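You operate a simulated robot arm through the tools that you are given. There is no shell and no other tool. Be economical: measure what you need, move in short steps, check, and stop when the job is done.

Carry out the task below with a simulated robot arm. There is one attempt and no reset: what you move stays moved.

Task
Close the green shutters and shoot both of their bolts.
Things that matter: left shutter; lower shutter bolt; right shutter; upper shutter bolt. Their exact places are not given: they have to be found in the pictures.

The check looks at the end state, three seconds after you hand in, the way a careful person would. Anything else that was tipped, shoved, dropped, spilled or broken makes it a failure.

Robot
A 7-joint arm with a vacuum gripper on a trunk, on a base that drives. Base frame: it is fixed to the floor where the robot stands at the start and does not move with it; the origin is under the middle of the robot, x ahead of it, y to its left, z up. Readings come in mm, degrees, newtons and seconds.
It reaches about 904 mm from its shoulder. Its first joint turns from -115.0 to 115.0 degrees. Places, roughly: left shutter [1100, 500, 1400]; lower shutter bolt [1100, 500, 1000]; right shutter [900, -100, 1400]; upper shutter bolt [1100, 500, 1300]. Payload 2.55 kg.
Tool frame: the origin (TCP) lies in the middle of the cups' lips, and z points out of the cups. The gripper has 1 cup of 44 mm across, covering 44 by 44 mm (tool x, y); the bellows give 20 mm. With the vacuum on, a cup seals on a smooth face that it is pressed against (1 to 4 N); it does not hold porous or soft things. The pull reaches 55 N.
Orientation is that of the tool frame in the base frame, as a unit quaternion [x, y, z, w]. With the cups facing straight down, the tool's x points along the base's -x, its y along +y and its z along -z.

Tools
- The arm moves only by the tool nudge_tool. Its argument "increments" is a list of rows, each a list of 3 entries, a list of its own where there are three numbers: the shift along the base's x, y, z in mm, then the turn, a rotation vector about the base's x, y, z in degrees, then the vacuum: 1 switches it on, 0 off. In form: [[[dx, dy, dz], [wx, wy, wz], vacuum], ...]. A call has 1 to 8 rows; each row is the pose to reach, as a shift and turn from the pose commanded when the call began. A row lasts 0.2 s, in which the tool goes at most 50 mm and 8.6 degrees; a call with a longer step from one row to the next is refused whole, and so is a gripper value outside its range. A pose out of reach is approached as far as the arm can. The call stops where the force on the tool passes 40 N (or 10 N more than at its start, if that is more) or the arm is blocked; 0.2 s more then pass. The pull builds up within a second once a cup has sealed. Time passes only in rows, and 0.2 s behind the last, so rows that repeat a pose give it time. It gives the time, the measured TCP pose, the force on the tool (base axes) and the pull of the vacuum at its end, in the units of the frame above (readings bear some noise), with the torque about the TCP (base axes, N m) and any sound that the robot's microphone picked up.
- Cameras (640 x 400 px; columns grow to the right, rows downward): "scene" is now at [23.6, 189.7, 1611.4]; the picture's right is [0.14, -0.99, 0.00], its down [-0.65, -0.09, -0.75] and it looks along [0.75, 0.10, -0.66] (base axes); focal length 262 px, centre (320, 200). "wrist" rides on the gripper at [81, 6, -173] in the tool frame; the picture's right is [-0.08, 1.00, 0.00], its down [-0.89, -0.07, -0.45] and it looks along [-0.44, -0.03, 0.90] (tool axes); focal length 256 px, centre (320, 200).
- get_image(camera): a new picture of that camera. It takes no simulated time.
- lift_body(by): slides the trunk up (or, below 0, down) by that many mm; the arm and the scene camera ride with it, the base frame stays. It gives what a move gives, with no picture.
- drive_base(legs): drives the robot by 1 to 6 legs, each [ahead, left, turn to the left] in mm, mm and degrees, along the robot's own axes; the way and the turn of a leg run together, so that a leg with both is an arc; at most 1500 mm and 180 degrees a leg. The arm and the cameras ride along, it lands a little off, and it stops where it bumps. It gives what a move gives.
- pan_tilt(pan, tilt): turns the head with the scene camera to pan (to the left, within 155 degrees either way) and tilt (down, from -29 to 69), counted from straight ahead of the robot. It gives what a move gives.
- pixel_to_xyz(camera, pixels): for up to 12 pixels [column, row] of the newest picture of that camera ("zoom" is the newest enlarged one), the place [x, y, z] in the base frame of the surface seen there, good to about 2 mm. It takes no simulated time.
- zoom(camera, box): a new picture of the part [left, top, right, bottom] of that camera's present view, enlarged. It takes no simulated time.
- hand_in(): hands the job in; it is judged then, once.

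Keep the steps short. Do not move on a guess: measure, check each grasp and each placing, and mend mistakes. In all there are 80 turns and 68 pictures (those below and enlarged ones count). Leave the vacuum off and the arm clear of the work at the hand-in unless told otherwise, and finish with a single line.

The tools are called after ">>>" as name(argument=value, ...) on one line, values as JSON. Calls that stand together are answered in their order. nudge_tool: Moves the arm, as the interface text tells. Its arguments: {"type":"object","properties":{"increments":{"type":"array"}},"required":["increments"]} The other tools are called the same way: lift_body (by) slides the trunk up or down; drive_base (legs) drives the base; pan_tilt (pan, tilt) turns the head that bears the scene camera; get_image (camera) takes a picture; pixel_to_xyz (camera, pixels) gives the place of the surface under pixels of a picture; zoom (camera, box) takes an enlarged picture of a part of a camera's view; hand_in () hands the job in.

At the start:

```text
time_s: 0.0
tool_pos: [468.8, 0.2, 999.9]
ee_rot: [0.0, 1.0, 0.001, -0.001]
wrist_force: [0.0, 0.8, 0.2]
moment: [0.0, -0.01, -0.03]
pull: 0.1
trunk travel left (down, up): [-696.0, 294.0]
robot x, y, heading: [-2.4, 4.3, -0.3]
head pan, tilt: [7.8, 41.0]
```

scene: 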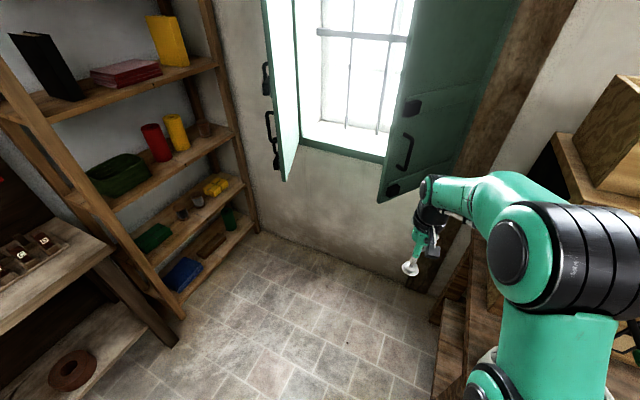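
wrist: 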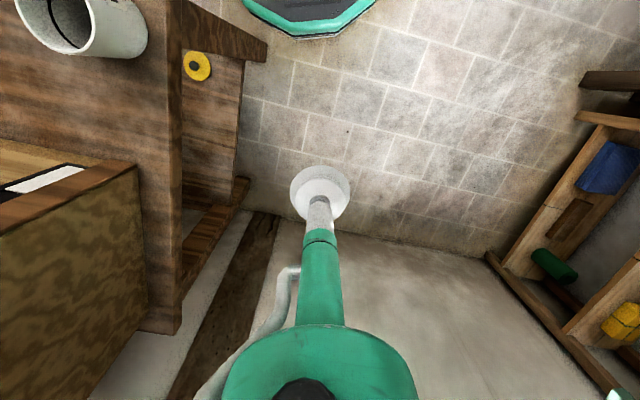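

I see the green shutters standing open at a window. I tilt the head up to see them whole.

>>> pan_tilt(pan=8, tilt=12)

>>> get_image(camera="scene")

```text
time_s: 0.9
tool_pos: [469.4, 0.6, 1000.0]
ee_rot: [0.0, 1.0, -0.001, 0.0]
wrist_force: [-0.2, 0.0, -0.6]
moment: [-0.02, 0.0, 0.0]
pull: 0.1
trunk travel left (down, up): [-696.0, 294.0]
robot x, y, heading: [0.1, 0.6, 0.0]
head pan, tilt: [8.0, 12.0]
```

```text
65 pictures are left
```

scene: 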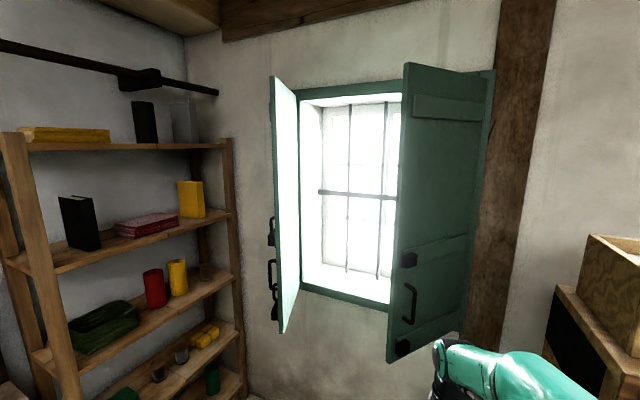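

I zoom on both shutters to see their hardware.

>>> zoom(camera="scene", box=[250, 200, 410, 360])

>>> pixel_to_xyz(camera="scene", pixels=[[285, 100], [284, 300], [296, 120], [297, 285], [410, 80], [484, 100], [395, 340], [460, 320], [409, 260], [413, 305], [402, 347], [350, 300]])

>>> zoom(camera="scene", box=[380, 230, 500, 370])

```text
2.50 times, centred on (330, 280) of scene
```

zoom: 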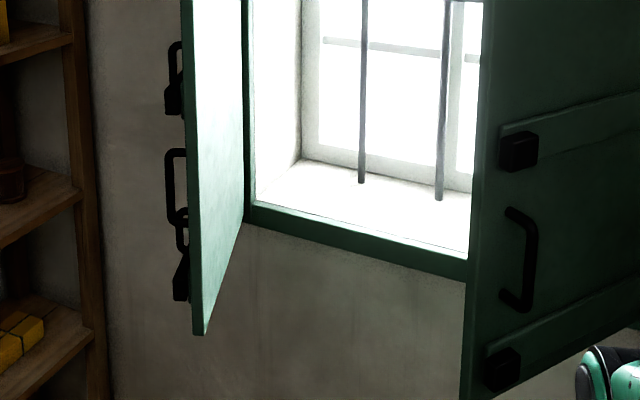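

```text
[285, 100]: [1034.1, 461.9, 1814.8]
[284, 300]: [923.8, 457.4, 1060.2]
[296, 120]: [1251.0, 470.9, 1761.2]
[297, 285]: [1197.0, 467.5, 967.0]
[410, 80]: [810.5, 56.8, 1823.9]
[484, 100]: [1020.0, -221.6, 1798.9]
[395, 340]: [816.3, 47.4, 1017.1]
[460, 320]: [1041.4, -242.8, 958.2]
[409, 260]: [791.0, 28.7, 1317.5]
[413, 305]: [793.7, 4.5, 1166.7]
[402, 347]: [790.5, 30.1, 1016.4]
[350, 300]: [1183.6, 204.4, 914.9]
```

```text
2.86 times, centred on (440, 300) of scene
```

zoom: 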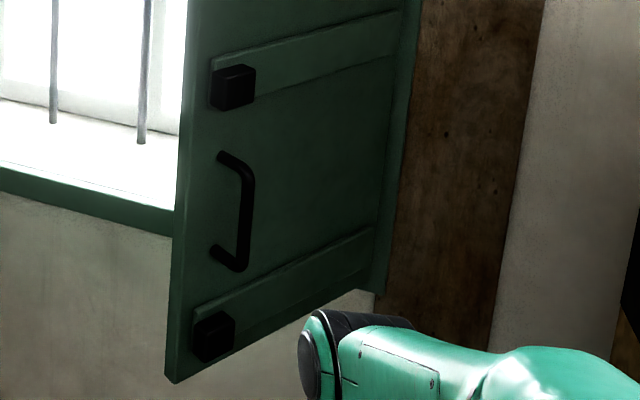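

I look closer at the free edges, to learn whether one shutter overlaps the other and how the bolts are built.

>>> zoom(camera="scene", box=[255, 205, 315, 340])

>>> pixel_to_xyz(camera="zoom", pixels=[[285, 370], [265, 250], [260, 210], [264, 60], [281, 300], [305, 200], [330, 200], [272, 110]])

>>> zoom(camera="scene", box=[380, 50, 500, 130])

>>> zoom(camera="scene", box=[240, 60, 340, 130])

```text
2.96 times, centred on (285, 272) of scene
```

zoom: 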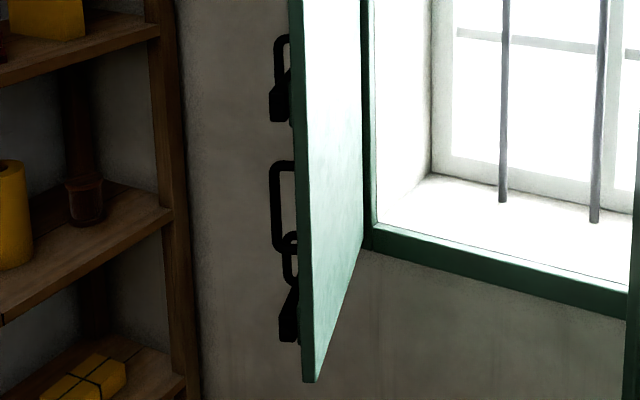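

```text
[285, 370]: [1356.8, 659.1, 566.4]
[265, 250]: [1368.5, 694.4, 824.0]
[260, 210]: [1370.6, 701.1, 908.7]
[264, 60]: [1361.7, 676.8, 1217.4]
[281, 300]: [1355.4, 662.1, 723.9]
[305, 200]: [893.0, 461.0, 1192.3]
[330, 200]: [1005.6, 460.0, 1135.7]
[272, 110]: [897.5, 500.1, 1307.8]
```

```text
5.00 times, centred on (440, 90) of scene
```

zoom: 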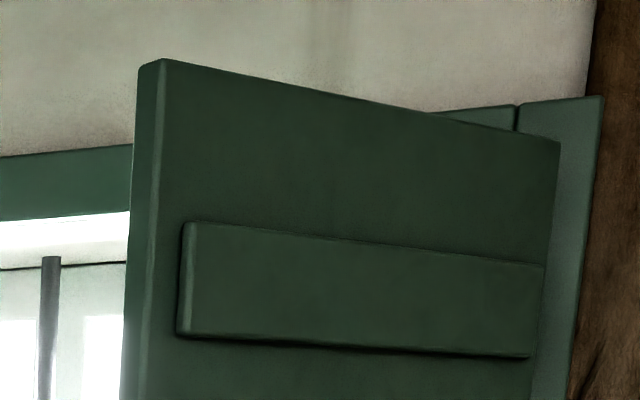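

```text
5.71 times, centred on (290, 95) of scene
```

zoom: 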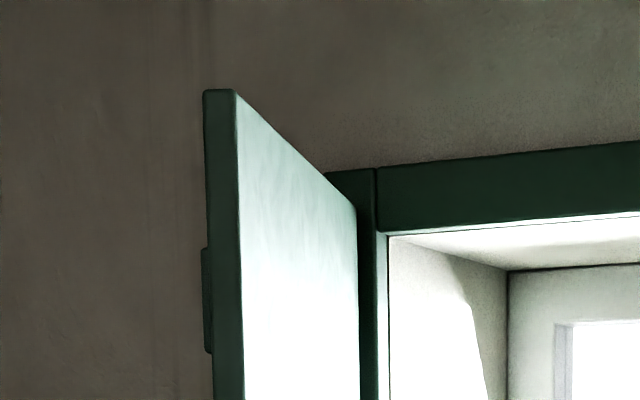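

Neither edge overlaps, so the order is free. I check the room around the base before driving: look down and both sides.

>>> pan_tilt(pan=-40, tilt=50)

>>> get_image(camera="scene")

>>> pixel_to_xyz(camera="scene", pixels=[[60, 300], [100, 200], [150, 100], [200, 250], [300, 100], [400, 100], [500, 200], [320, 50], [250, 50], [200, 30], [120, 250], [150, 200]])

>>> pan_tilt(pan=30, tilt=50)

>>> get_image(camera="scene")

>>> pixel_to_xyz(camera="scene", pixels=[[60, 300], [100, 200], [150, 100], [200, 250], [300, 100], [400, 100], [500, 200], [320, 50], [250, 50], [320, 350], [230, 300], [450, 250]])

```text
time_s: 2.1
tool_pos: [470.1, 1.5, 999.7]
ee_rot: [0.0, 1.0, 0.0, -0.001]
wrist_force: [0.4, 0.0, -1.0]
moment: [-0.02, 0.01, 0.03]
pull: 0.0
trunk travel left (down, up): [-696.0, 294.0]
robot x, y, heading: [0.9, 3.1, -0.1]
head pan, tilt: [-40.0, 50.0]
```

```text
59 pictures are left
```

scene: 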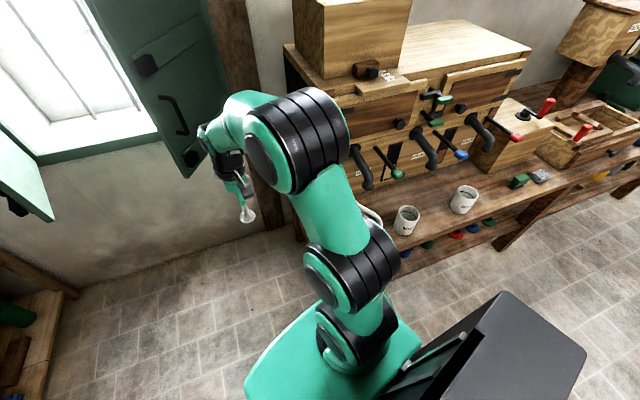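

```text
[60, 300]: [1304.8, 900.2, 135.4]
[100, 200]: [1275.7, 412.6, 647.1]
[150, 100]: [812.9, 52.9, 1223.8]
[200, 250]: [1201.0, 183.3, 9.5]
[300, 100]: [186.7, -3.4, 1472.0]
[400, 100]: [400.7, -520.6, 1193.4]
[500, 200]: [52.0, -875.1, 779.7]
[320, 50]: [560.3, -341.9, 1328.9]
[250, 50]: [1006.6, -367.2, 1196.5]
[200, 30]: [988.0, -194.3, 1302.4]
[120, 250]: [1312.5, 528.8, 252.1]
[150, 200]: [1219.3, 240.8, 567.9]
```

```text
time_s: 3.5
tool_pos: [470.2, 1.6, 1000.0]
ee_rot: [0.0, 1.0, 0.0, 0.0]
wrist_force: [1.2, -0.1, -0.5]
moment: [-0.02, 0.02, -0.03]
pull: 0.0
trunk travel left (down, up): [-696.0, 294.0]
robot x, y, heading: [-0.1, 4.6, 0.2]
head pan, tilt: [30.0, 50.0]
```

```text
58 pictures are left
```

scene: 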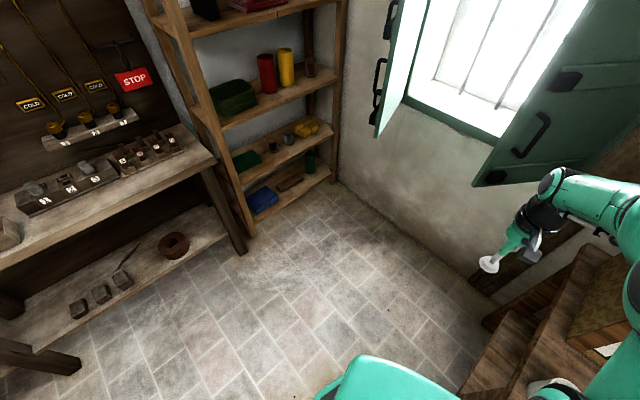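

```text
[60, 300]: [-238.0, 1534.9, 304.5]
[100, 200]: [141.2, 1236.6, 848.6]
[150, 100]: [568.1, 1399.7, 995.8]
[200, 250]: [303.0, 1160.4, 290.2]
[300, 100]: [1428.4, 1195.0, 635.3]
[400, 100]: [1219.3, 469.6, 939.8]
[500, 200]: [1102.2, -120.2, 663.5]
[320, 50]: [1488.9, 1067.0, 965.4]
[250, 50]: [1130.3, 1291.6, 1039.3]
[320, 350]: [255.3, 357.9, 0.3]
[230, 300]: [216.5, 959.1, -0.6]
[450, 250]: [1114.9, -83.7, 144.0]
```

I measure the bench edge close to the base.

>>> pixel_to_xyz(camera="scene", pixels=[[465, 385], [490, 325], [510, 355], [455, 380], [350, 370], [400, 358], [455, 395], [530, 300], [575, 265], [325, 392]])

```text
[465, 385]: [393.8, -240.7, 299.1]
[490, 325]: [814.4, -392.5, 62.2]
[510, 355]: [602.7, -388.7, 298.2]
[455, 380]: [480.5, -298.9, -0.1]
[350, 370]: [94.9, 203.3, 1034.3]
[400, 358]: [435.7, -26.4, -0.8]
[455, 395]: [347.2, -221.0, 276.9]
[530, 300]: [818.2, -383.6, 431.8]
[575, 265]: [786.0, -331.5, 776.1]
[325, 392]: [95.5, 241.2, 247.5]
```

The floor to the left is clear. I drive left, then a bit ahead with a turn to face the window wall square.

>>> drive_base(legs=[[0, 290, 0], [150, 0, -11]])

>>> nudge_tool(increments=[[[0, 0, 30], [0, -8.5, 0], 0], [[0, 0, 60], [0, -17, 0], 0], [[0, 0, 90], [0, -25.5, 0], 0], [[0, 0, 120], [0, -34, 0], 0], [[0, 0, 150], [0, -42.5, 0], 0], [[0, 0, 180], [0, -51, 0], 0]])

>>> lift_body(by=200)

```text
time_s: 6.5
tool_pos: [609.2, 184.2, 999.8]
ee_rot: [0.098, 0.995, 0.0, 0.0]
wrist_force: [0.2, -0.9, -1.0]
moment: [0.03, 0.02, -0.03]
pull: 0.0
trunk travel left (down, up): [-696.0, 294.0]
robot x, y, heading: [145.8, 277.5, -11.4]
head pan, tilt: [30.0, 50.0]
```

```text
time_s: 7.9
tool_pos: [607.3, 184.8, 1178.5]
ee_rot: [0.087, 0.898, 0.042, 0.43]
wrist_force: [0.2, -0.2, -0.1]
moment: [-0.04, -0.02, -0.04]
pull: 0.1
trunk travel left (down, up): [-696.0, 294.0]
robot x, y, heading: [144.7, 276.8, -11.5]
head pan, tilt: [30.0, 50.0]
```

```text
time_s: 10.1
tool_pos: [609.0, 185.4, 1378.6]
ee_rot: [0.089, 0.898, 0.042, 0.428]
wrist_force: [0.3, -0.6, 0.7]
moment: [-0.02, 0.02, -0.01]
pull: 0.0
trunk travel left (down, up): [-896.0, 94.0]
robot x, y, heading: [149.1, 276.5, -11.2]
head pan, tilt: [30.0, 50.0]
```

Next I finish turning the cup to face ahead, and look with the head level.

>>> nudge_tool(increments=[[[0, 0, 10], [0, -8, 0], 0], [[0, 0, 20], [0, -16, 0], 0], [[0, 0, 30], [0, -24, 0], 0], [[0, 0, 40], [0, -32, 0], 0], [[0, 0, 50], [0, -39, 0], 0]])

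>>> pan_tilt(pan=0, tilt=25)

>>> get_image(camera="scene")

>>> get_image(camera="wrist")

```text
time_s: 11.2
tool_pos: [657.1, 169.7, 1427.3]
ee_rot: [0.072, 0.707, 0.067, 0.7]
wrist_force: [0.3, 0.4, 0.2]
moment: [0.02, -0.03, -0.02]
pull: 0.1
out of reach, approached as far as the arm can: row 1, 2, 3, 4, 5
trunk travel left (down, up): [-896.0, 94.0]
robot x, y, heading: [149.7, 274.3, -11.4]
head pan, tilt: [30.0, 50.0]
```

```text
time_s: 12.2
tool_pos: [657.1, 169.7, 1428.3]
ee_rot: [0.072, 0.708, 0.07, 0.699]
wrist_force: [0.2, 0.0, 0.5]
moment: [-0.01, 0.01, -0.02]
pull: 0.1
trunk travel left (down, up): [-896.0, 94.0]
robot x, y, heading: [145.9, 275.0, -11.1]
head pan, tilt: [0.0, 25.0]
```

```text
57 pictures are left
```

scene: 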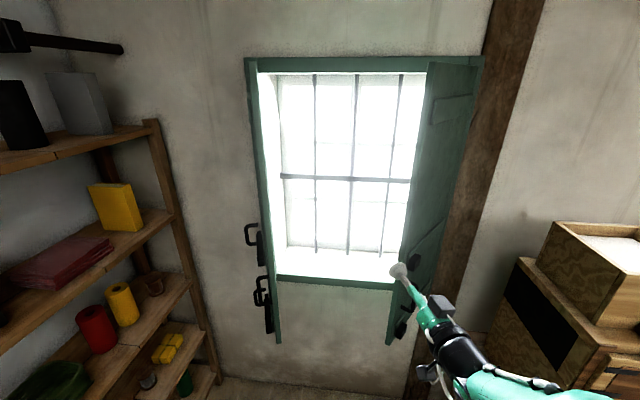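

```text
56 pictures are left
```

wrist: 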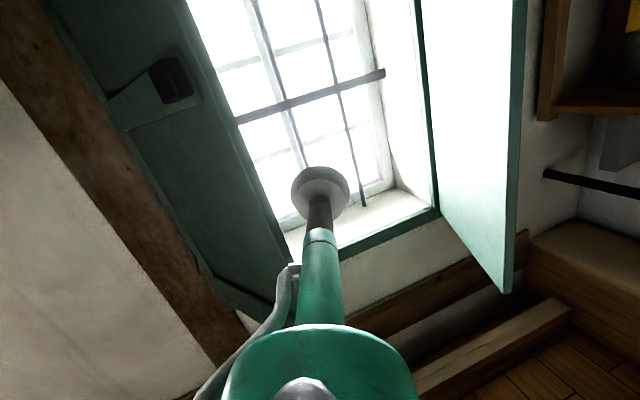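

The cup now faces +x at (657,170,1428). The right shutter's face runs from about (812,52) to (1041,-243). I move the cup to its room side, near the free edge, yawing 16° toward its face.

>>> nudge_tool(increments=[[[30, -35, 0], [0, 0, 4], 0], [[60, -70, 0], [0, 0, 8], 0], [[80, -105, 0], [0, 0, 12], 0], [[90, -140, 0], [0, 0, 16], 0], [[100, -165, 0], [0, 0, 16], 0]])

>>> get_image(camera="wrist")

```text
time_s: 13.6
tool_pos: [783.4, 80.8, 1319.5]
ee_rot: [0.071, 0.765, 0.235, 0.596]
wrist_force: [-0.6, 0.8, 0.7]
moment: [-0.02, 0.03, -0.01]
pull: 0.0
out of reach, approached as far as the arm can: row 1, 2, 3, 4, 5
trunk travel left (down, up): [-896.0, 94.0]
robot x, y, heading: [145.7, 272.4, -11.4]
head pan, tilt: [0.0, 25.0]
stopped in row 5: the arm was blocked; the commanded pose is now the measured one
```

```text
55 pictures are left
```

wrist: 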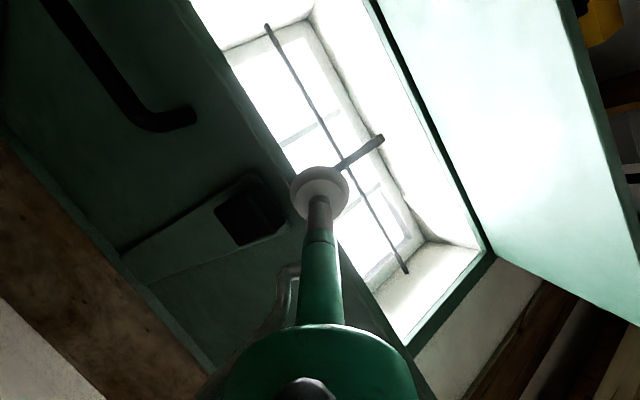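

The arm went off course (783,81,1319) and was blocked. I look at how the arm stands.

>>> pan_tilt(pan=-25, tilt=45)

>>> get_image(camera="scene")

>>> pixel_to_xyz(camera="scene", pixels=[[320, 300], [300, 350], [350, 200], [400, 150], [320, 250], [400, 250], [280, 150], [250, 120]])

```text
time_s: 14.5
tool_pos: [783.9, 80.0, 1322.4]
ee_rot: [0.07, 0.765, 0.234, 0.597]
wrist_force: [-0.1, -0.9, 0.3]
moment: [-0.06, 0.03, -0.01]
pull: 0.1
trunk travel left (down, up): [-896.0, 94.0]
robot x, y, heading: [147.5, 276.6, -11.4]
head pan, tilt: [-25.0, 45.0]
```

```text
54 pictures are left
```

scene: 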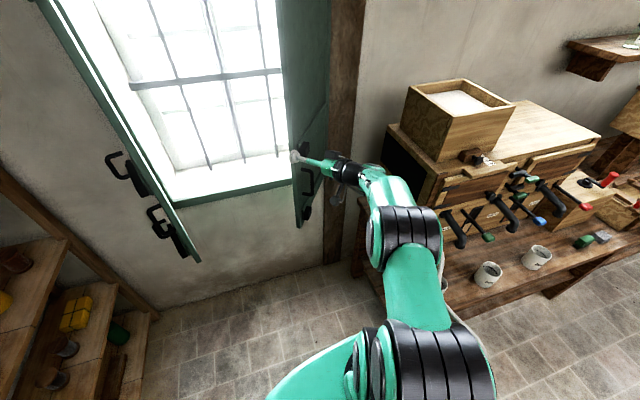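

```text
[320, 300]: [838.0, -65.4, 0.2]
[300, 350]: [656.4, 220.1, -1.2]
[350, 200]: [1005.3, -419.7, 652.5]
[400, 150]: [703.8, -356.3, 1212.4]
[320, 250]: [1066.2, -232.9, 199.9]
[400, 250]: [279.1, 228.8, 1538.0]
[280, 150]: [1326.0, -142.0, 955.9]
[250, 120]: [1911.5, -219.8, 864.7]
```

The arm is folded with the elbow high. I measure the arm's links to understand the shoulder height.

>>> pixel_to_xyz(camera="scene", pixels=[[430, 370], [380, 370], [355, 375], [410, 230], [370, 240], [420, 290], [340, 175], [400, 190], [315, 162], [300, 157]])

>>> nudge_tool(increments=[[[-30, 20, 0], [0, 0, 0], 0], [[-60, 40, 0], [0, 0, 0], 0]])

```text
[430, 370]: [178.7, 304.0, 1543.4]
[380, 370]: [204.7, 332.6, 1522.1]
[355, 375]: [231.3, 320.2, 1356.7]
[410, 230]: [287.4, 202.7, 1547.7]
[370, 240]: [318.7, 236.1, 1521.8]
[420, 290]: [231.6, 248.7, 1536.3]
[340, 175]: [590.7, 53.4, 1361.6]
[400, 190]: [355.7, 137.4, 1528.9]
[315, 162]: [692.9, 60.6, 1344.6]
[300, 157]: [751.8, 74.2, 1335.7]
```

```text
time_s: 15.1
tool_pos: [777.3, 101.9, 1304.0]
ee_rot: [0.07, 0.764, 0.234, 0.597]
wrist_force: [-0.5, 0.5, 0.6]
moment: [-0.05, 0.0, -0.01]
pull: 0.0
out of reach, approached as far as the arm can: row 1, 2
trunk travel left (down, up): [-896.0, 94.0]
robot x, y, heading: [149.1, 274.3, -11.8]
head pan, tilt: [-25.0, 45.0]
```

The shoulder sits at about z=1480, too high for a forward-facing cup. I back off, then lower the trunk.

>>> drive_base(legs=[[-180, 0, 0]])

>>> lift_body(by=-250)

>>> nudge_tool(increments=[[[0, 0, 40], [0, -3, 0], 0], [[0, 0, 80], [0, -6, 0], 0], [[0, 0, 120], [0, -9, 0], 0], [[0, 0, 160], [0, -10, 0], 0]])

```text
time_s: 16.6
tool_pos: [600.5, 141.6, 1301.2]
ee_rot: [0.066, 0.765, 0.237, 0.595]
wrist_force: [0.0, 0.9, -0.2]
moment: [-0.02, -0.01, -0.04]
pull: 0.1
trunk travel left (down, up): [-896.0, 94.0]
robot x, y, heading: [-31.4, 311.6, -10.6]
head pan, tilt: [-25.0, 45.0]
```

```text
time_s: 19.2
tool_pos: [601.5, 141.7, 1051.5]
ee_rot: [0.066, 0.765, 0.236, 0.596]
wrist_force: [0.2, 0.5, -1.0]
moment: [0.03, 0.02, -0.02]
pull: 0.2
trunk travel left (down, up): [-646.0, 344.0]
robot x, y, heading: [-32.7, 309.5, -10.9]
head pan, tilt: [-25.0, 45.0]
```

```text
time_s: 20.2
tool_pos: [636.6, 123.0, 1223.4]
ee_rot: [0.047, 0.713, 0.243, 0.657]
wrist_force: [-0.5, -0.6, 0.1]
moment: [-0.02, 0.01, 0.0]
pull: 0.1
out of reach, approached as far as the arm can: row 1, 2, 3, 4
trunk travel left (down, up): [-646.0, 344.0]
robot x, y, heading: [-32.1, 313.9, -10.8]
head pan, tilt: [-25.0, 45.0]
```

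The cup now faces level with yaw 16°. I test whether the arm is happier further out and up.

>>> nudge_tool(increments=[[[45, 0, 20], [0, 0, 0], 0], [[90, 0, 40], [0, 0, 0], 0], [[100, 0, 80], [0, 0, 0], 0], [[100, 0, 120], [0, 0, 0], 0], [[100, 0, 160], [0, 0, 0], 0]])

>>> get_image(camera="scene")

```text
time_s: 21.4
tool_pos: [736.2, 126.2, 1379.6]
ee_rot: [0.047, 0.71, 0.241, 0.66]
wrist_force: [0.3, 0.4, -0.4]
moment: [-0.05, 0.0, -0.02]
pull: 0.0
trunk travel left (down, up): [-646.0, 344.0]
robot x, y, heading: [-29.8, 305.1, -10.8]
head pan, tilt: [-25.0, 45.0]
```

```text
53 pictures are left
```

scene: 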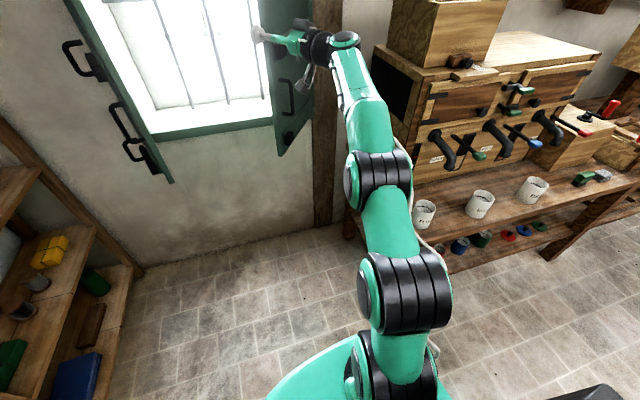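

The arm now obeys. I move right to sit in front of the right shutter's face, at about (757,5,1420).

>>> nudge_tool(increments=[[[0, -40, 10], [0, 0, 4], 0], [[10, -80, 20], [0, 0, 8], 0], [[20, -121, 40], [0, 0, 10], 0]])

>>> get_image(camera="wrist")

```text
time_s: 22.2
tool_pos: [736.1, 96.3, 1377.2]
ee_rot: [0.02, 0.712, 0.267, 0.649]
wrist_force: [0.6, 0.1, -0.3]
moment: [0.07, -0.01, 0.02]
pull: 0.2
out of reach, approached as far as the arm can: row 1, 2, 3
trunk travel left (down, up): [-646.0, 344.0]
robot x, y, heading: [-33.9, 309.9, -10.6]
head pan, tilt: [-25.0, 45.0]
```

```text
52 pictures are left
```

wrist: 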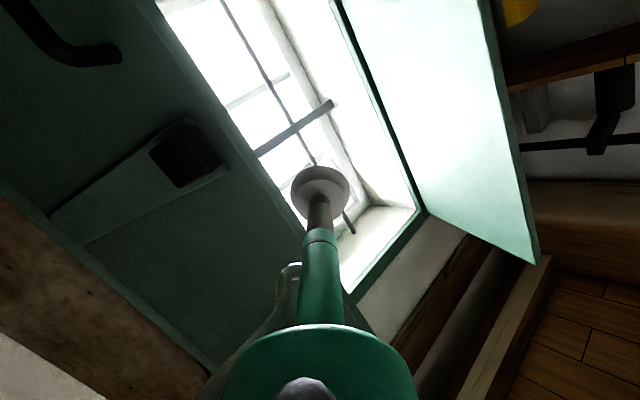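

The reach to the right is limited, so I shift the base right by 120 mm instead.

>>> drive_base(legs=[[0, -120, 0]])

>>> nudge_tool(increments=[[[10, 0, 20], [0, 0, -6], 0], [[20, 0, 40], [0, 0, -12], 0], [[30, 0, 50], [0, 0, -16], 0]])

>>> pan_tilt(pan=0, tilt=20)

>>> get_image(camera="scene")

```text
time_s: 23.4
tool_pos: [711.6, -22.5, 1381.6]
ee_rot: [0.018, 0.711, 0.268, 0.65]
wrist_force: [-0.2, -0.1, 0.1]
moment: [-0.02, -0.02, 0.02]
pull: 0.0
trunk travel left (down, up): [-646.0, 344.0]
robot x, y, heading: [-51.7, 192.7, -11.1]
head pan, tilt: [-25.0, 45.0]
```

```text
time_s: 24.2
tool_pos: [742.3, -21.6, 1429.2]
ee_rot: [0.118, 0.702, 0.172, 0.681]
wrist_force: [-0.1, 0.5, -0.7]
moment: [0.01, -0.02, 0.02]
pull: 0.2
trunk travel left (down, up): [-646.0, 344.0]
robot x, y, heading: [-53.5, 196.1, -10.7]
head pan, tilt: [-25.0, 45.0]
```

```text
time_s: 25.1
tool_pos: [741.9, -21.0, 1429.9]
ee_rot: [0.118, 0.702, 0.173, 0.681]
wrist_force: [-0.1, -0.1, -0.6]
moment: [0.0, 0.0, 0.0]
pull: 0.1
trunk travel left (down, up): [-646.0, 344.0]
robot x, y, heading: [-53.6, 191.4, -10.9]
head pan, tilt: [0.0, 20.0]
```

```text
51 pictures are left
```

scene: 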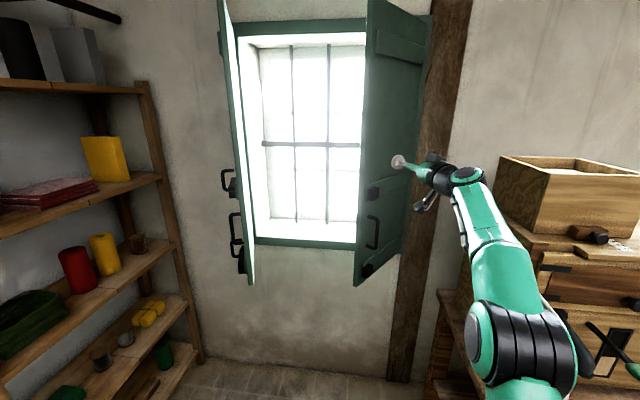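

The cup faces the shutter with a gap of about 125 mm along x. I drive ahead 100 mm, then feel for contact with the arm.

>>> drive_base(legs=[[100, 0, 0]])

>>> nudge_tool(increments=[[[15, 5, 0], [0, 0, 0], 0], [[30, 10, 0], [0, 0, 0], 0], [[45, 15, 0], [0, 0, 0], 0], [[60, 20, 0], [0, 0, 0], 0], [[75, 25, 0], [0, 0, 0], 0], [[90, 30, 0], [0, 0, 0], 0]])

>>> get_image(camera="scene")

```text
time_s: 26.3
tool_pos: [841.8, -38.4, 1428.4]
ee_rot: [0.117, 0.702, 0.174, 0.68]
wrist_force: [-0.1, -0.6, -0.3]
moment: [0.01, -0.03, 0.03]
pull: 0.0
trunk travel left (down, up): [-646.0, 344.0]
robot x, y, heading: [44.2, 170.9, -10.6]
head pan, tilt: [0.0, 20.0]
```

```text
time_s: 27.7
tool_pos: [884.5, -21.0, 1409.5]
ee_rot: [0.117, 0.702, 0.173, 0.681]
wrist_force: [0.2, -0.2, -0.2]
moment: [-0.01, 0.01, -0.02]
pull: 0.0
out of reach, approached as far as the arm can: row 3, 4, 5, 6
trunk travel left (down, up): [-646.0, 344.0]
robot x, y, heading: [47.9, 172.6, -10.6]
head pan, tilt: [0.0, 20.0]
```

```text
50 pictures are left
```

scene: 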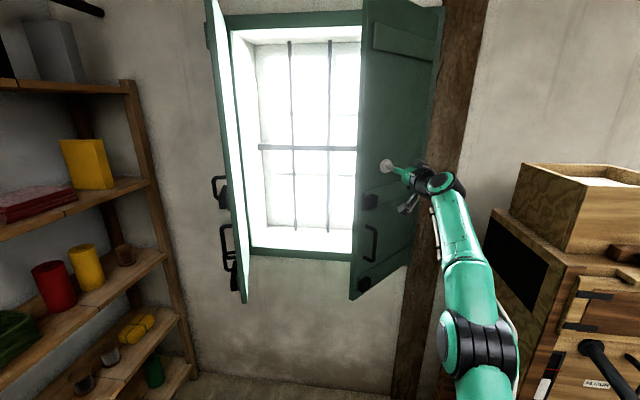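

The arm is at full stretch and close to the face. I push by driving ahead in a small leg, and check force.

>>> drive_base(legs=[[50, 0, 0]])

>>> get_image(camera="scene")

```text
time_s: 28.6
tool_pos: [936.8, -30.2, 1408.1]
ee_rot: [0.117, 0.703, 0.174, 0.68]
wrist_force: [0.5, 0.7, -0.2]
moment: [0.01, -0.06, -0.01]
pull: 0.0
trunk travel left (down, up): [-646.0, 344.0]
robot x, y, heading: [93.7, 161.2, -10.4]
head pan, tilt: [0.0, 20.0]
```

```text
49 pictures are left
```

scene: 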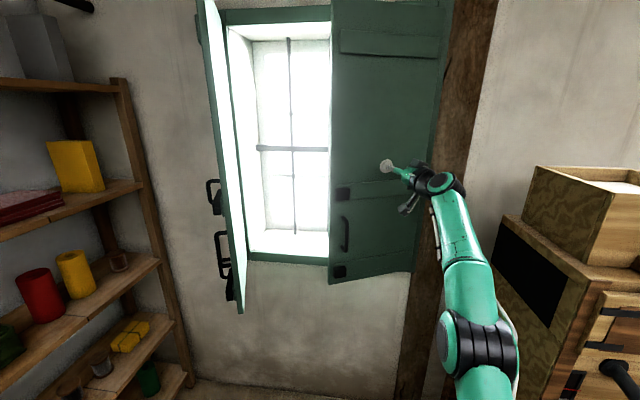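

The shutter swings easily (force near zero). I go on driving, drifting a bit left toward its free edge.

>>> drive_base(legs=[[70, 40, 0]])

>>> get_image(camera="scene")

>>> pixel_to_xyz(camera="scene", pixels=[[350, 100], [420, 100], [350, 150], [430, 40], [345, 40], [250, 15], [290, 258], [225, 250], [380, 260]])

```text
time_s: 29.7
tool_pos: [1011.9, -5.2, 1407.2]
ee_rot: [0.116, 0.703, 0.174, 0.68]
wrist_force: [-0.2, 0.4, -0.1]
moment: [0.0, -0.02, 0.01]
pull: 0.1
trunk travel left (down, up): [-646.0, 344.0]
robot x, y, heading: [167.0, 192.3, -10.6]
head pan, tilt: [0.0, 20.0]
```

```text
48 pictures are left
```

scene: 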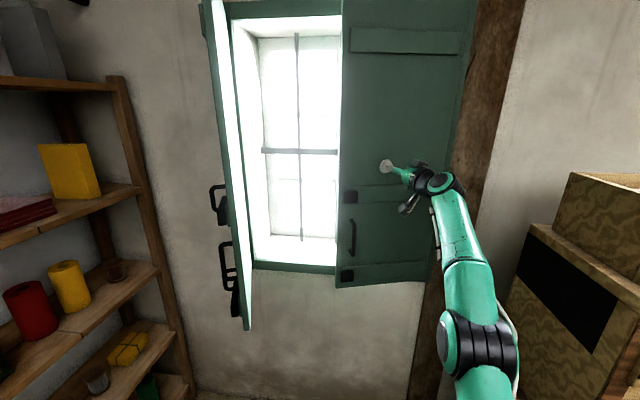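

```text
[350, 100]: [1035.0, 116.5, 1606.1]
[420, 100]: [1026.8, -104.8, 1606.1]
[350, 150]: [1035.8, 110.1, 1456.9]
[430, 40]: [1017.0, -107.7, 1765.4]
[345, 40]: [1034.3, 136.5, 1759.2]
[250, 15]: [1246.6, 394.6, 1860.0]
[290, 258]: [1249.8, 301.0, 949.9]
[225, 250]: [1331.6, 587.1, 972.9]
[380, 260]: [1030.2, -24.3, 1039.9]
```

The wall is tilted about 18° and the shutter has about 16° to go. I drive on.

>>> drive_base(legs=[[65, 35, 0]])

>>> get_image(camera="scene")

>>> pixel_to_xyz(camera="scene", pixels=[[360, 100], [430, 100], [360, 150], [360, 40], [390, 260]])

```text
time_s: 30.7
tool_pos: [1080.7, 16.9, 1406.3]
ee_rot: [0.117, 0.703, 0.174, 0.68]
wrist_force: [0.7, 0.0, 0.0]
moment: [0.02, -0.04, -0.03]
pull: 0.0
trunk travel left (down, up): [-646.0, 344.0]
robot x, y, heading: [237.7, 207.1, -10.5]
head pan, tilt: [0.0, 20.0]
```

```text
47 pictures are left
```

scene: 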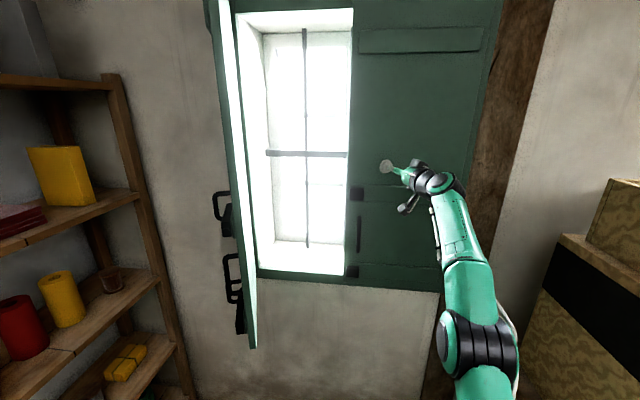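

```text
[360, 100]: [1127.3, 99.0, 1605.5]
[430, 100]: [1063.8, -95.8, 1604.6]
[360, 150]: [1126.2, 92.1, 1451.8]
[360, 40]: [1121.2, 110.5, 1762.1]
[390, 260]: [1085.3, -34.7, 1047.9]
```

The right shutter is now flush with the wall (its face slope 18° equals the wall's). I measure the left shutter's free edge before going around it.

>>> pixel_to_xyz(camera="scene", pixels=[[222, 60], [233, 150], [245, 250], [252, 340], [249, 300], [226, 60], [240, 180], [242, 300], [218, 205], [228, 280]])

>>> drive_base(legs=[[-380, 0, 0]])

```text
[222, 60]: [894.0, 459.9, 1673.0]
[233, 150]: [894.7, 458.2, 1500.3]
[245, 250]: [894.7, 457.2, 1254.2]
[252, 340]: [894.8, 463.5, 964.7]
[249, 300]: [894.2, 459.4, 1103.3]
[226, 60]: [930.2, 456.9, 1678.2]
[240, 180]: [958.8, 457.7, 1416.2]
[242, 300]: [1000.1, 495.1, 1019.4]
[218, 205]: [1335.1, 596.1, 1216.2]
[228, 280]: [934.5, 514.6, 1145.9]
```

```text
time_s: 33.1
tool_pos: [706.1, 86.5, 1408.9]
ee_rot: [0.119, 0.702, 0.173, 0.68]
wrist_force: [-0.2, 0.6, 0.0]
moment: [0.02, 0.01, -0.03]
pull: 0.0
trunk travel left (down, up): [-646.0, 344.0]
robot x, y, heading: [-135.0, 284.3, -10.7]
head pan, tilt: [0.0, 20.0]
```

The left shutter's free edge stands at (894,460). I pass in front of it to the left and look.

>>> drive_base(legs=[[0, 500, 0]])

>>> get_image(camera="scene")

>>> get_image(camera="wrist")

```text
time_s: 36.0
tool_pos: [795.7, 588.2, 1408.5]
ee_rot: [0.111, 0.704, 0.179, 0.679]
wrist_force: [-0.3, 0.9, 0.4]
moment: [-0.02, 0.0, -0.03]
pull: 0.1
trunk travel left (down, up): [-646.0, 344.0]
robot x, y, heading: [-49.0, 768.4, -9.7]
head pan, tilt: [0.0, 20.0]
```

```text
46 pictures are left
```

scene: 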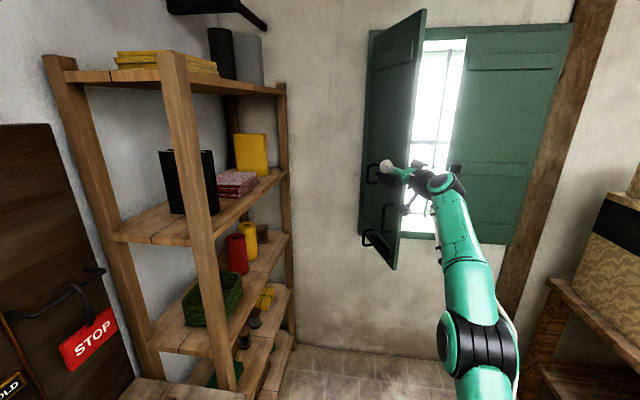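

```text
45 pictures are left
```

wrist: 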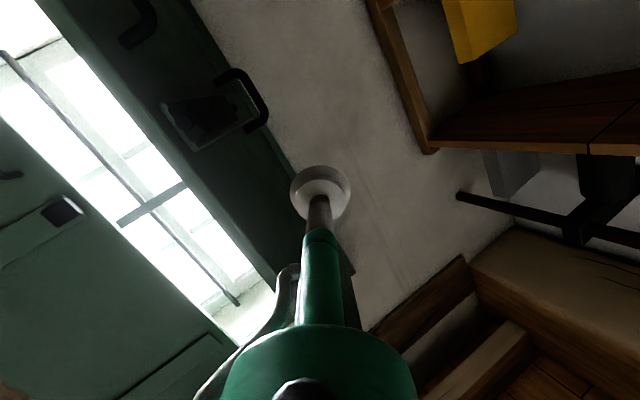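

The tip is left of the shutter now. I measure the bolts' heights on its room face.

>>> zoom(camera="scene", box=[340, 130, 480, 270])

>>> pixel_to_xyz(camera="scene", pixels=[[369, 172], [385, 215], [388, 230], [370, 242], [385, 120], [415, 100], [395, 240], [368, 182], [408, 208], [430, 178]])

```text
2.86 times, centred on (410, 200) of scene
```

zoom: 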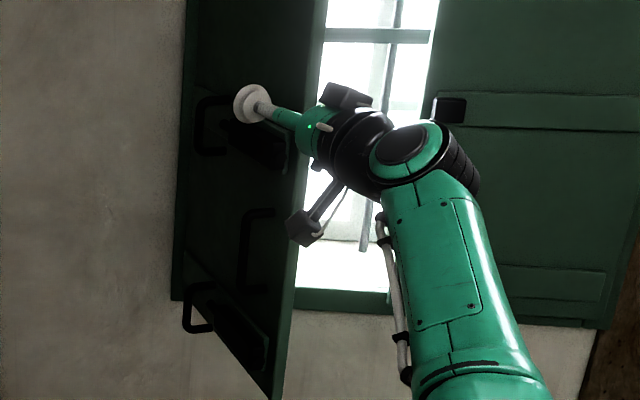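

```text
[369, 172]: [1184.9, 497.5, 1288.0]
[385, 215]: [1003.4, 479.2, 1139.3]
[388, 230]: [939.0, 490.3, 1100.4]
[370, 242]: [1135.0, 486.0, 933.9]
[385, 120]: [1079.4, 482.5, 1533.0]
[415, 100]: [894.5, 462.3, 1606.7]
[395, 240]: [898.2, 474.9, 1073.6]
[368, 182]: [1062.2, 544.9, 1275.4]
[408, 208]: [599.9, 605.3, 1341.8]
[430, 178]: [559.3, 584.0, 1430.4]
```

Bolt loops end below z≈1310, so sweeping at z≈1408 clears them. I drive ahead alongside the shutter, then sweep right.

>>> drive_base(legs=[[140, 0, 0], [0, -110, 0]])

>>> get_image(camera="scene")

```text
time_s: 38.1
tool_pos: [916.5, 455.1, 1407.9]
ee_rot: [0.112, 0.703, 0.179, 0.679]
wrist_force: [-0.5, -1.2, 0.0]
moment: [0.0, 0.0, 0.05]
pull: 0.0
trunk travel left (down, up): [-646.0, 344.0]
robot x, y, heading: [74.7, 634.2, -10.1]
head pan, tilt: [0.0, 20.0]
```

```text
43 pictures are left
```

scene: 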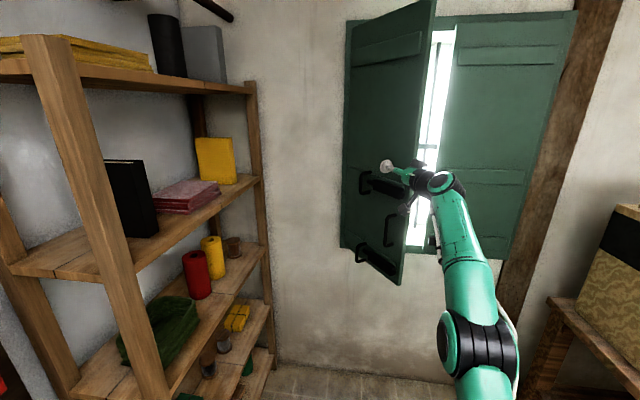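

The shutter follows. I continue the arc: ahead and right.

>>> drive_base(legs=[[50, -80, 0]])

>>> get_image(camera="scene")

>>> pixel_to_xyz(camera="scene", pixels=[[370, 100], [420, 100], [440, 100], [500, 100]])

```text
time_s: 39.3
tool_pos: [952.2, 365.4, 1406.6]
ee_rot: [0.113, 0.703, 0.178, 0.679]
wrist_force: [-0.6, 0.0, -0.8]
moment: [-0.01, -0.01, 0.0]
pull: 0.2
trunk travel left (down, up): [-646.0, 344.0]
robot x, y, heading: [111.0, 551.2, -9.6]
head pan, tilt: [0.0, 20.0]
```

```text
42 pictures are left
```

scene: 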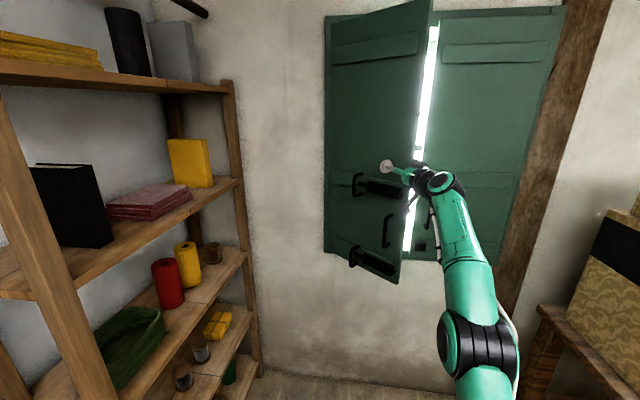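

```text
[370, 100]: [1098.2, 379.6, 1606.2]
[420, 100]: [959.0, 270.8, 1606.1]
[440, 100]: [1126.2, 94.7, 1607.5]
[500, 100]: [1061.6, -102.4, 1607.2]
```

34° remain. Next leg: ahead 80, right 60.

>>> drive_base(legs=[[80, -60, 0]])

>>> get_image(camera="scene")

>>> pixel_to_xyz(camera="scene", pixels=[[370, 100], [420, 100], [460, 100], [500, 100]])

```text
time_s: 40.4
tool_pos: [1020.5, 291.6, 1407.6]
ee_rot: [0.114, 0.703, 0.179, 0.679]
wrist_force: [0.1, 0.4, -0.9]
moment: [-0.01, -0.05, 0.04]
pull: 0.1
trunk travel left (down, up): [-646.0, 344.0]
robot x, y, heading: [176.5, 478.6, -10.0]
head pan, tilt: [0.0, 20.0]
```

```text
41 pictures are left
```

scene: 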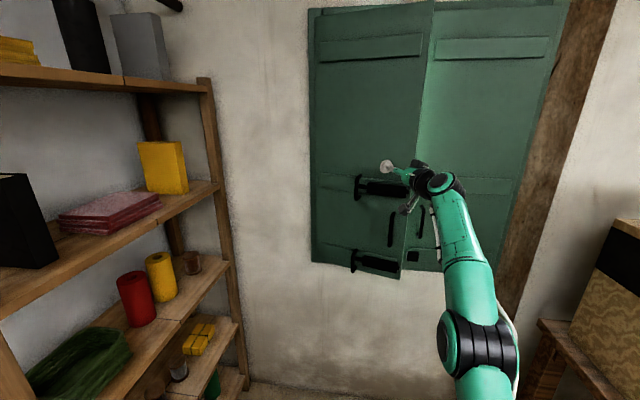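

```text
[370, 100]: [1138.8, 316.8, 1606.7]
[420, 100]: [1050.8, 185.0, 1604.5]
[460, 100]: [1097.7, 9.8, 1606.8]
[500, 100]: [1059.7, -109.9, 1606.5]
```

About 16° left. I push mostly ahead now.

>>> drive_base(legs=[[75, -30, 0]])

>>> get_image(camera="scene")

>>> pixel_to_xyz(camera="scene", pixels=[[360, 100], [410, 100], [460, 100], [500, 100]])

```text
time_s: 41.5
tool_pos: [1090.1, 250.8, 1407.0]
ee_rot: [0.113, 0.703, 0.179, 0.678]
wrist_force: [0.9, -0.2, 0.1]
moment: [-0.04, -0.03, 0.02]
pull: 0.1
trunk travel left (down, up): [-646.0, 344.0]
robot x, y, heading: [246.9, 433.6, -9.8]
head pan, tilt: [0.0, 20.0]
```

```text
40 pictures are left
```

scene: 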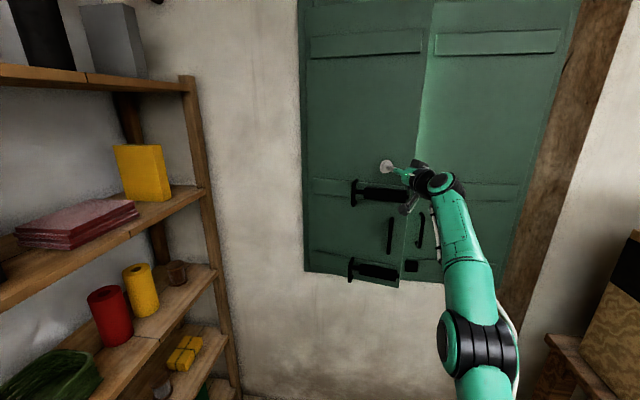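

```text
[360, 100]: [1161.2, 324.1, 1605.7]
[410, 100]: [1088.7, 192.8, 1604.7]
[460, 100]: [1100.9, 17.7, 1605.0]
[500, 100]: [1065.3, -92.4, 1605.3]
```

11° left. Another 50 mm ahead.

>>> drive_base(legs=[[50, -15, 0]])

>>> get_image(camera="scene")

>>> pixel_to_xyz(camera="scene", pixels=[[360, 100], [410, 100], [460, 100], [500, 100]])

```text
time_s: 42.4
tool_pos: [1136.0, 227.8, 1405.1]
ee_rot: [0.114, 0.704, 0.178, 0.678]
wrist_force: [-0.3, 0.2, -1.2]
moment: [-0.01, -0.09, 0.07]
pull: 0.2
trunk travel left (down, up): [-646.0, 344.0]
robot x, y, heading: [287.7, 413.0, -9.9]
head pan, tilt: [0.0, 20.0]
```

```text
39 pictures are left
```

scene: 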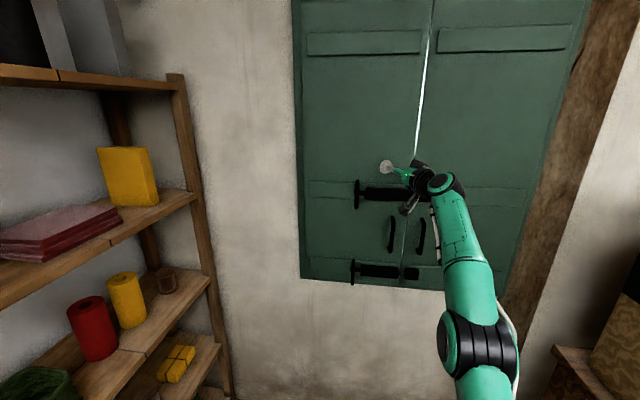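

```text
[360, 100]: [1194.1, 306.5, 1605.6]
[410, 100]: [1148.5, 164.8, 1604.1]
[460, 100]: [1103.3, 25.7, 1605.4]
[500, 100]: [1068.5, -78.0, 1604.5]
```

Both faces now lie in one plane (slopes 0.32 and 0.33): both shutters are closed. Now I look at the bolts.

>>> zoom(camera="scene", box=[335, 165, 455, 295])

>>> pixel_to_xyz(camera="zoom", pixels=[[100, 75], [130, 85], [160, 90], [105, 300], [95, 320], [150, 325], [250, 330], [318, 330], [210, 200], [290, 200], [200, 300], [200, 130]])

```text
3.08 times, centred on (395, 230) of scene
```

zoom: 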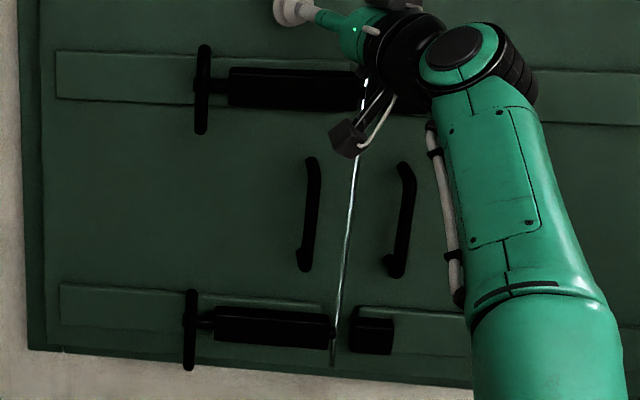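

```text
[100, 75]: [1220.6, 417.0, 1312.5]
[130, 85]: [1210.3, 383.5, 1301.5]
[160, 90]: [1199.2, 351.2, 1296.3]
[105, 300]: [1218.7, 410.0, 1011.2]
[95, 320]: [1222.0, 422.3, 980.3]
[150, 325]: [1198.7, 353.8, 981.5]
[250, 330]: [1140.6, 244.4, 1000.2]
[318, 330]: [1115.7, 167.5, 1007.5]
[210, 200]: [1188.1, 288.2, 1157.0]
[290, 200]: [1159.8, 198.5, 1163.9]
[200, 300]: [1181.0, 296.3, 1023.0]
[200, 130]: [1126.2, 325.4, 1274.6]
```

The bolts have U-loops at their left ends that must go right into keepers. I zoom on the loops to measure them.

>>> zoom(camera="scene", box=[345, 172, 405, 210])

>>> pixel_to_xyz(camera="zoom", pixels=[[120, 70], [120, 120], [120, 200], [120, 290], [125, 320], [125, 90], [105, 180], [170, 180], [190, 180], [230, 200], [400, 200], [140, 180]])

>>> zoom(camera="scene", box=[342, 252, 402, 290])

>>> pixel_to_xyz(camera="zoom", pixels=[[100, 70], [100, 150], [100, 200], [97, 300], [100, 120], [90, 200], [150, 200], [180, 200], [250, 220], [400, 220], [120, 190]])

```text
10.53 times, centred on (375, 191) of scene
```

zoom: 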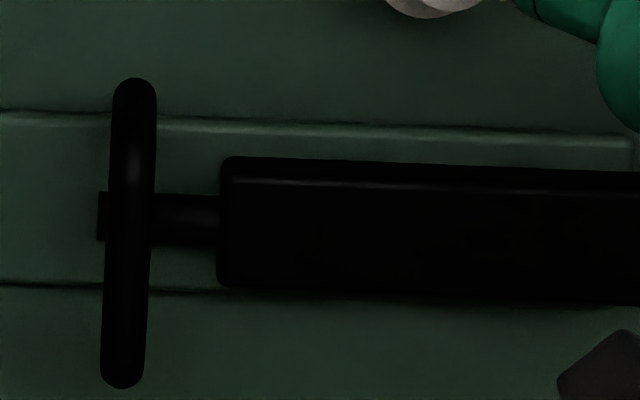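

```text
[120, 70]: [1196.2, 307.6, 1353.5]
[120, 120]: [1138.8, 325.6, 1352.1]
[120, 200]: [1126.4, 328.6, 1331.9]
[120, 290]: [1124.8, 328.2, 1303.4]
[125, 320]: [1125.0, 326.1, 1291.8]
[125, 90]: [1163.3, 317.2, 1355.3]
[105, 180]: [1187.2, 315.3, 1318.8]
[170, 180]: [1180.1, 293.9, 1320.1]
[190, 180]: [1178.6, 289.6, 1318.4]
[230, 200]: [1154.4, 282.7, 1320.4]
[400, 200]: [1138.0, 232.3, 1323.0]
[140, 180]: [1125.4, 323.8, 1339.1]
```

```text
10.53 times, centred on (372, 271) of scene
```

zoom: 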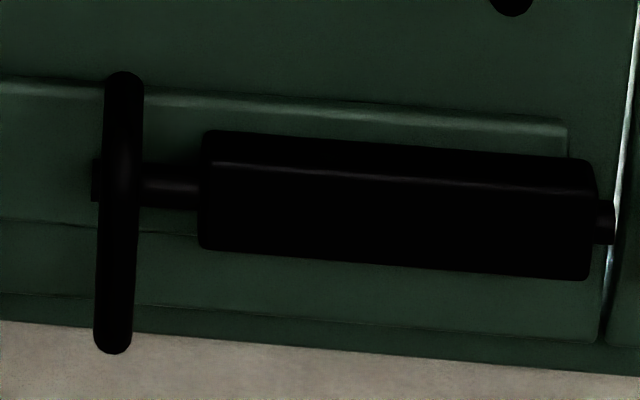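

```text
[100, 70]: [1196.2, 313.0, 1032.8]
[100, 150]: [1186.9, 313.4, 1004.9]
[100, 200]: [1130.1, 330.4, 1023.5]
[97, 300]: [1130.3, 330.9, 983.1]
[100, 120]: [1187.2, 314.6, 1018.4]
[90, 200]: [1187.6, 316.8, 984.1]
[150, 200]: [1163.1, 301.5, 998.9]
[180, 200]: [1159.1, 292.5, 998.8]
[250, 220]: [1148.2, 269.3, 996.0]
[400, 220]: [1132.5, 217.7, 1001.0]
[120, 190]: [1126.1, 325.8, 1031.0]
```

Upper loop: outer bar at (1125,328), z 1285–1352, about 70 mm off the face; lower loop similar about z≈1000. I back off, then yaw the cup square to the wall and lower it to z≈1318.

>>> drive_base(legs=[[-150, 0, 0]])

>>> nudge_tool(increments=[[[-20, 0, -30], [0, 0, -8], 0], [[-40, 0, -60], [0, 0, -16], 0], [[-60, 0, -90], [0, 0, -24], 0]])

```text
time_s: 43.8
tool_pos: [986.2, 252.8, 1409.2]
ee_rot: [0.113, 0.703, 0.178, 0.679]
wrist_force: [0.3, 0.7, 0.4]
moment: [-0.02, 0.05, 0.01]
pull: 0.1
trunk travel left (down, up): [-646.0, 344.0]
robot x, y, heading: [146.0, 436.8, -10.0]
head pan, tilt: [0.0, 20.0]
```

```text
time_s: 44.6
tool_pos: [928.3, 253.5, 1316.8]
ee_rot: [0.257, 0.664, 0.031, 0.701]
wrist_force: [-0.1, -0.3, 0.0]
moment: [0.0, 0.01, -0.04]
pull: 0.1
trunk travel left (down, up): [-646.0, 344.0]
robot x, y, heading: [149.0, 435.4, -9.9]
head pan, tilt: [0.0, 20.0]
```

The pose is exact now: (928,253,1317), yaw -18.6°. I drive left and ahead so the cup stands in front-left of the upper loop.

>>> drive_base(legs=[[0, 175, 0], [100, 0, 0]])

>>> get_image(camera="scene")

>>> get_image(camera="wrist")

```text
time_s: 46.8
tool_pos: [1054.0, 395.0, 1315.0]
ee_rot: [0.26, 0.664, 0.031, 0.701]
wrist_force: [0.1, -0.6, -0.7]
moment: [-0.03, -0.04, 0.0]
pull: 0.0
trunk travel left (down, up): [-646.0, 344.0]
robot x, y, heading: [269.6, 590.0, -10.2]
head pan, tilt: [0.0, 20.0]
```

```text
35 pictures are left
```

scene: 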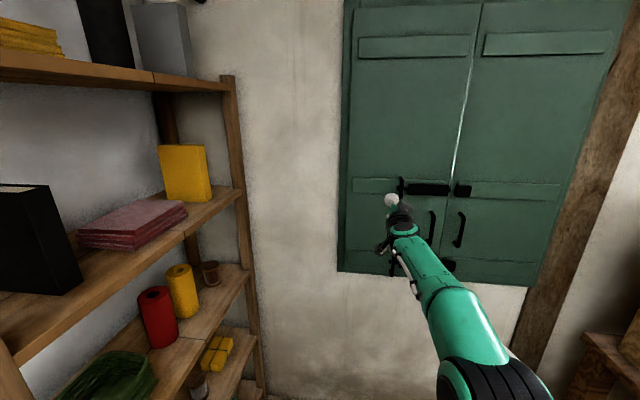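

```text
34 pictures are left
```

wrist: 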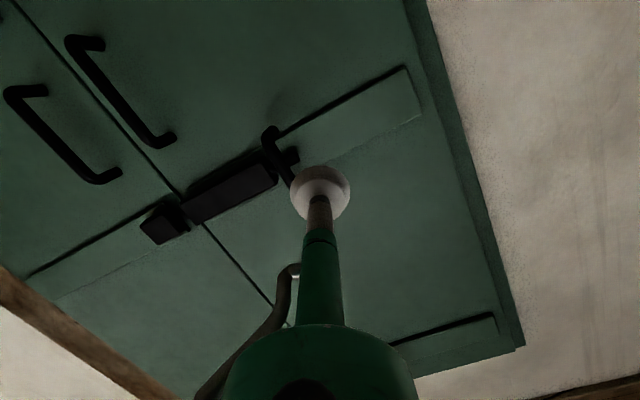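

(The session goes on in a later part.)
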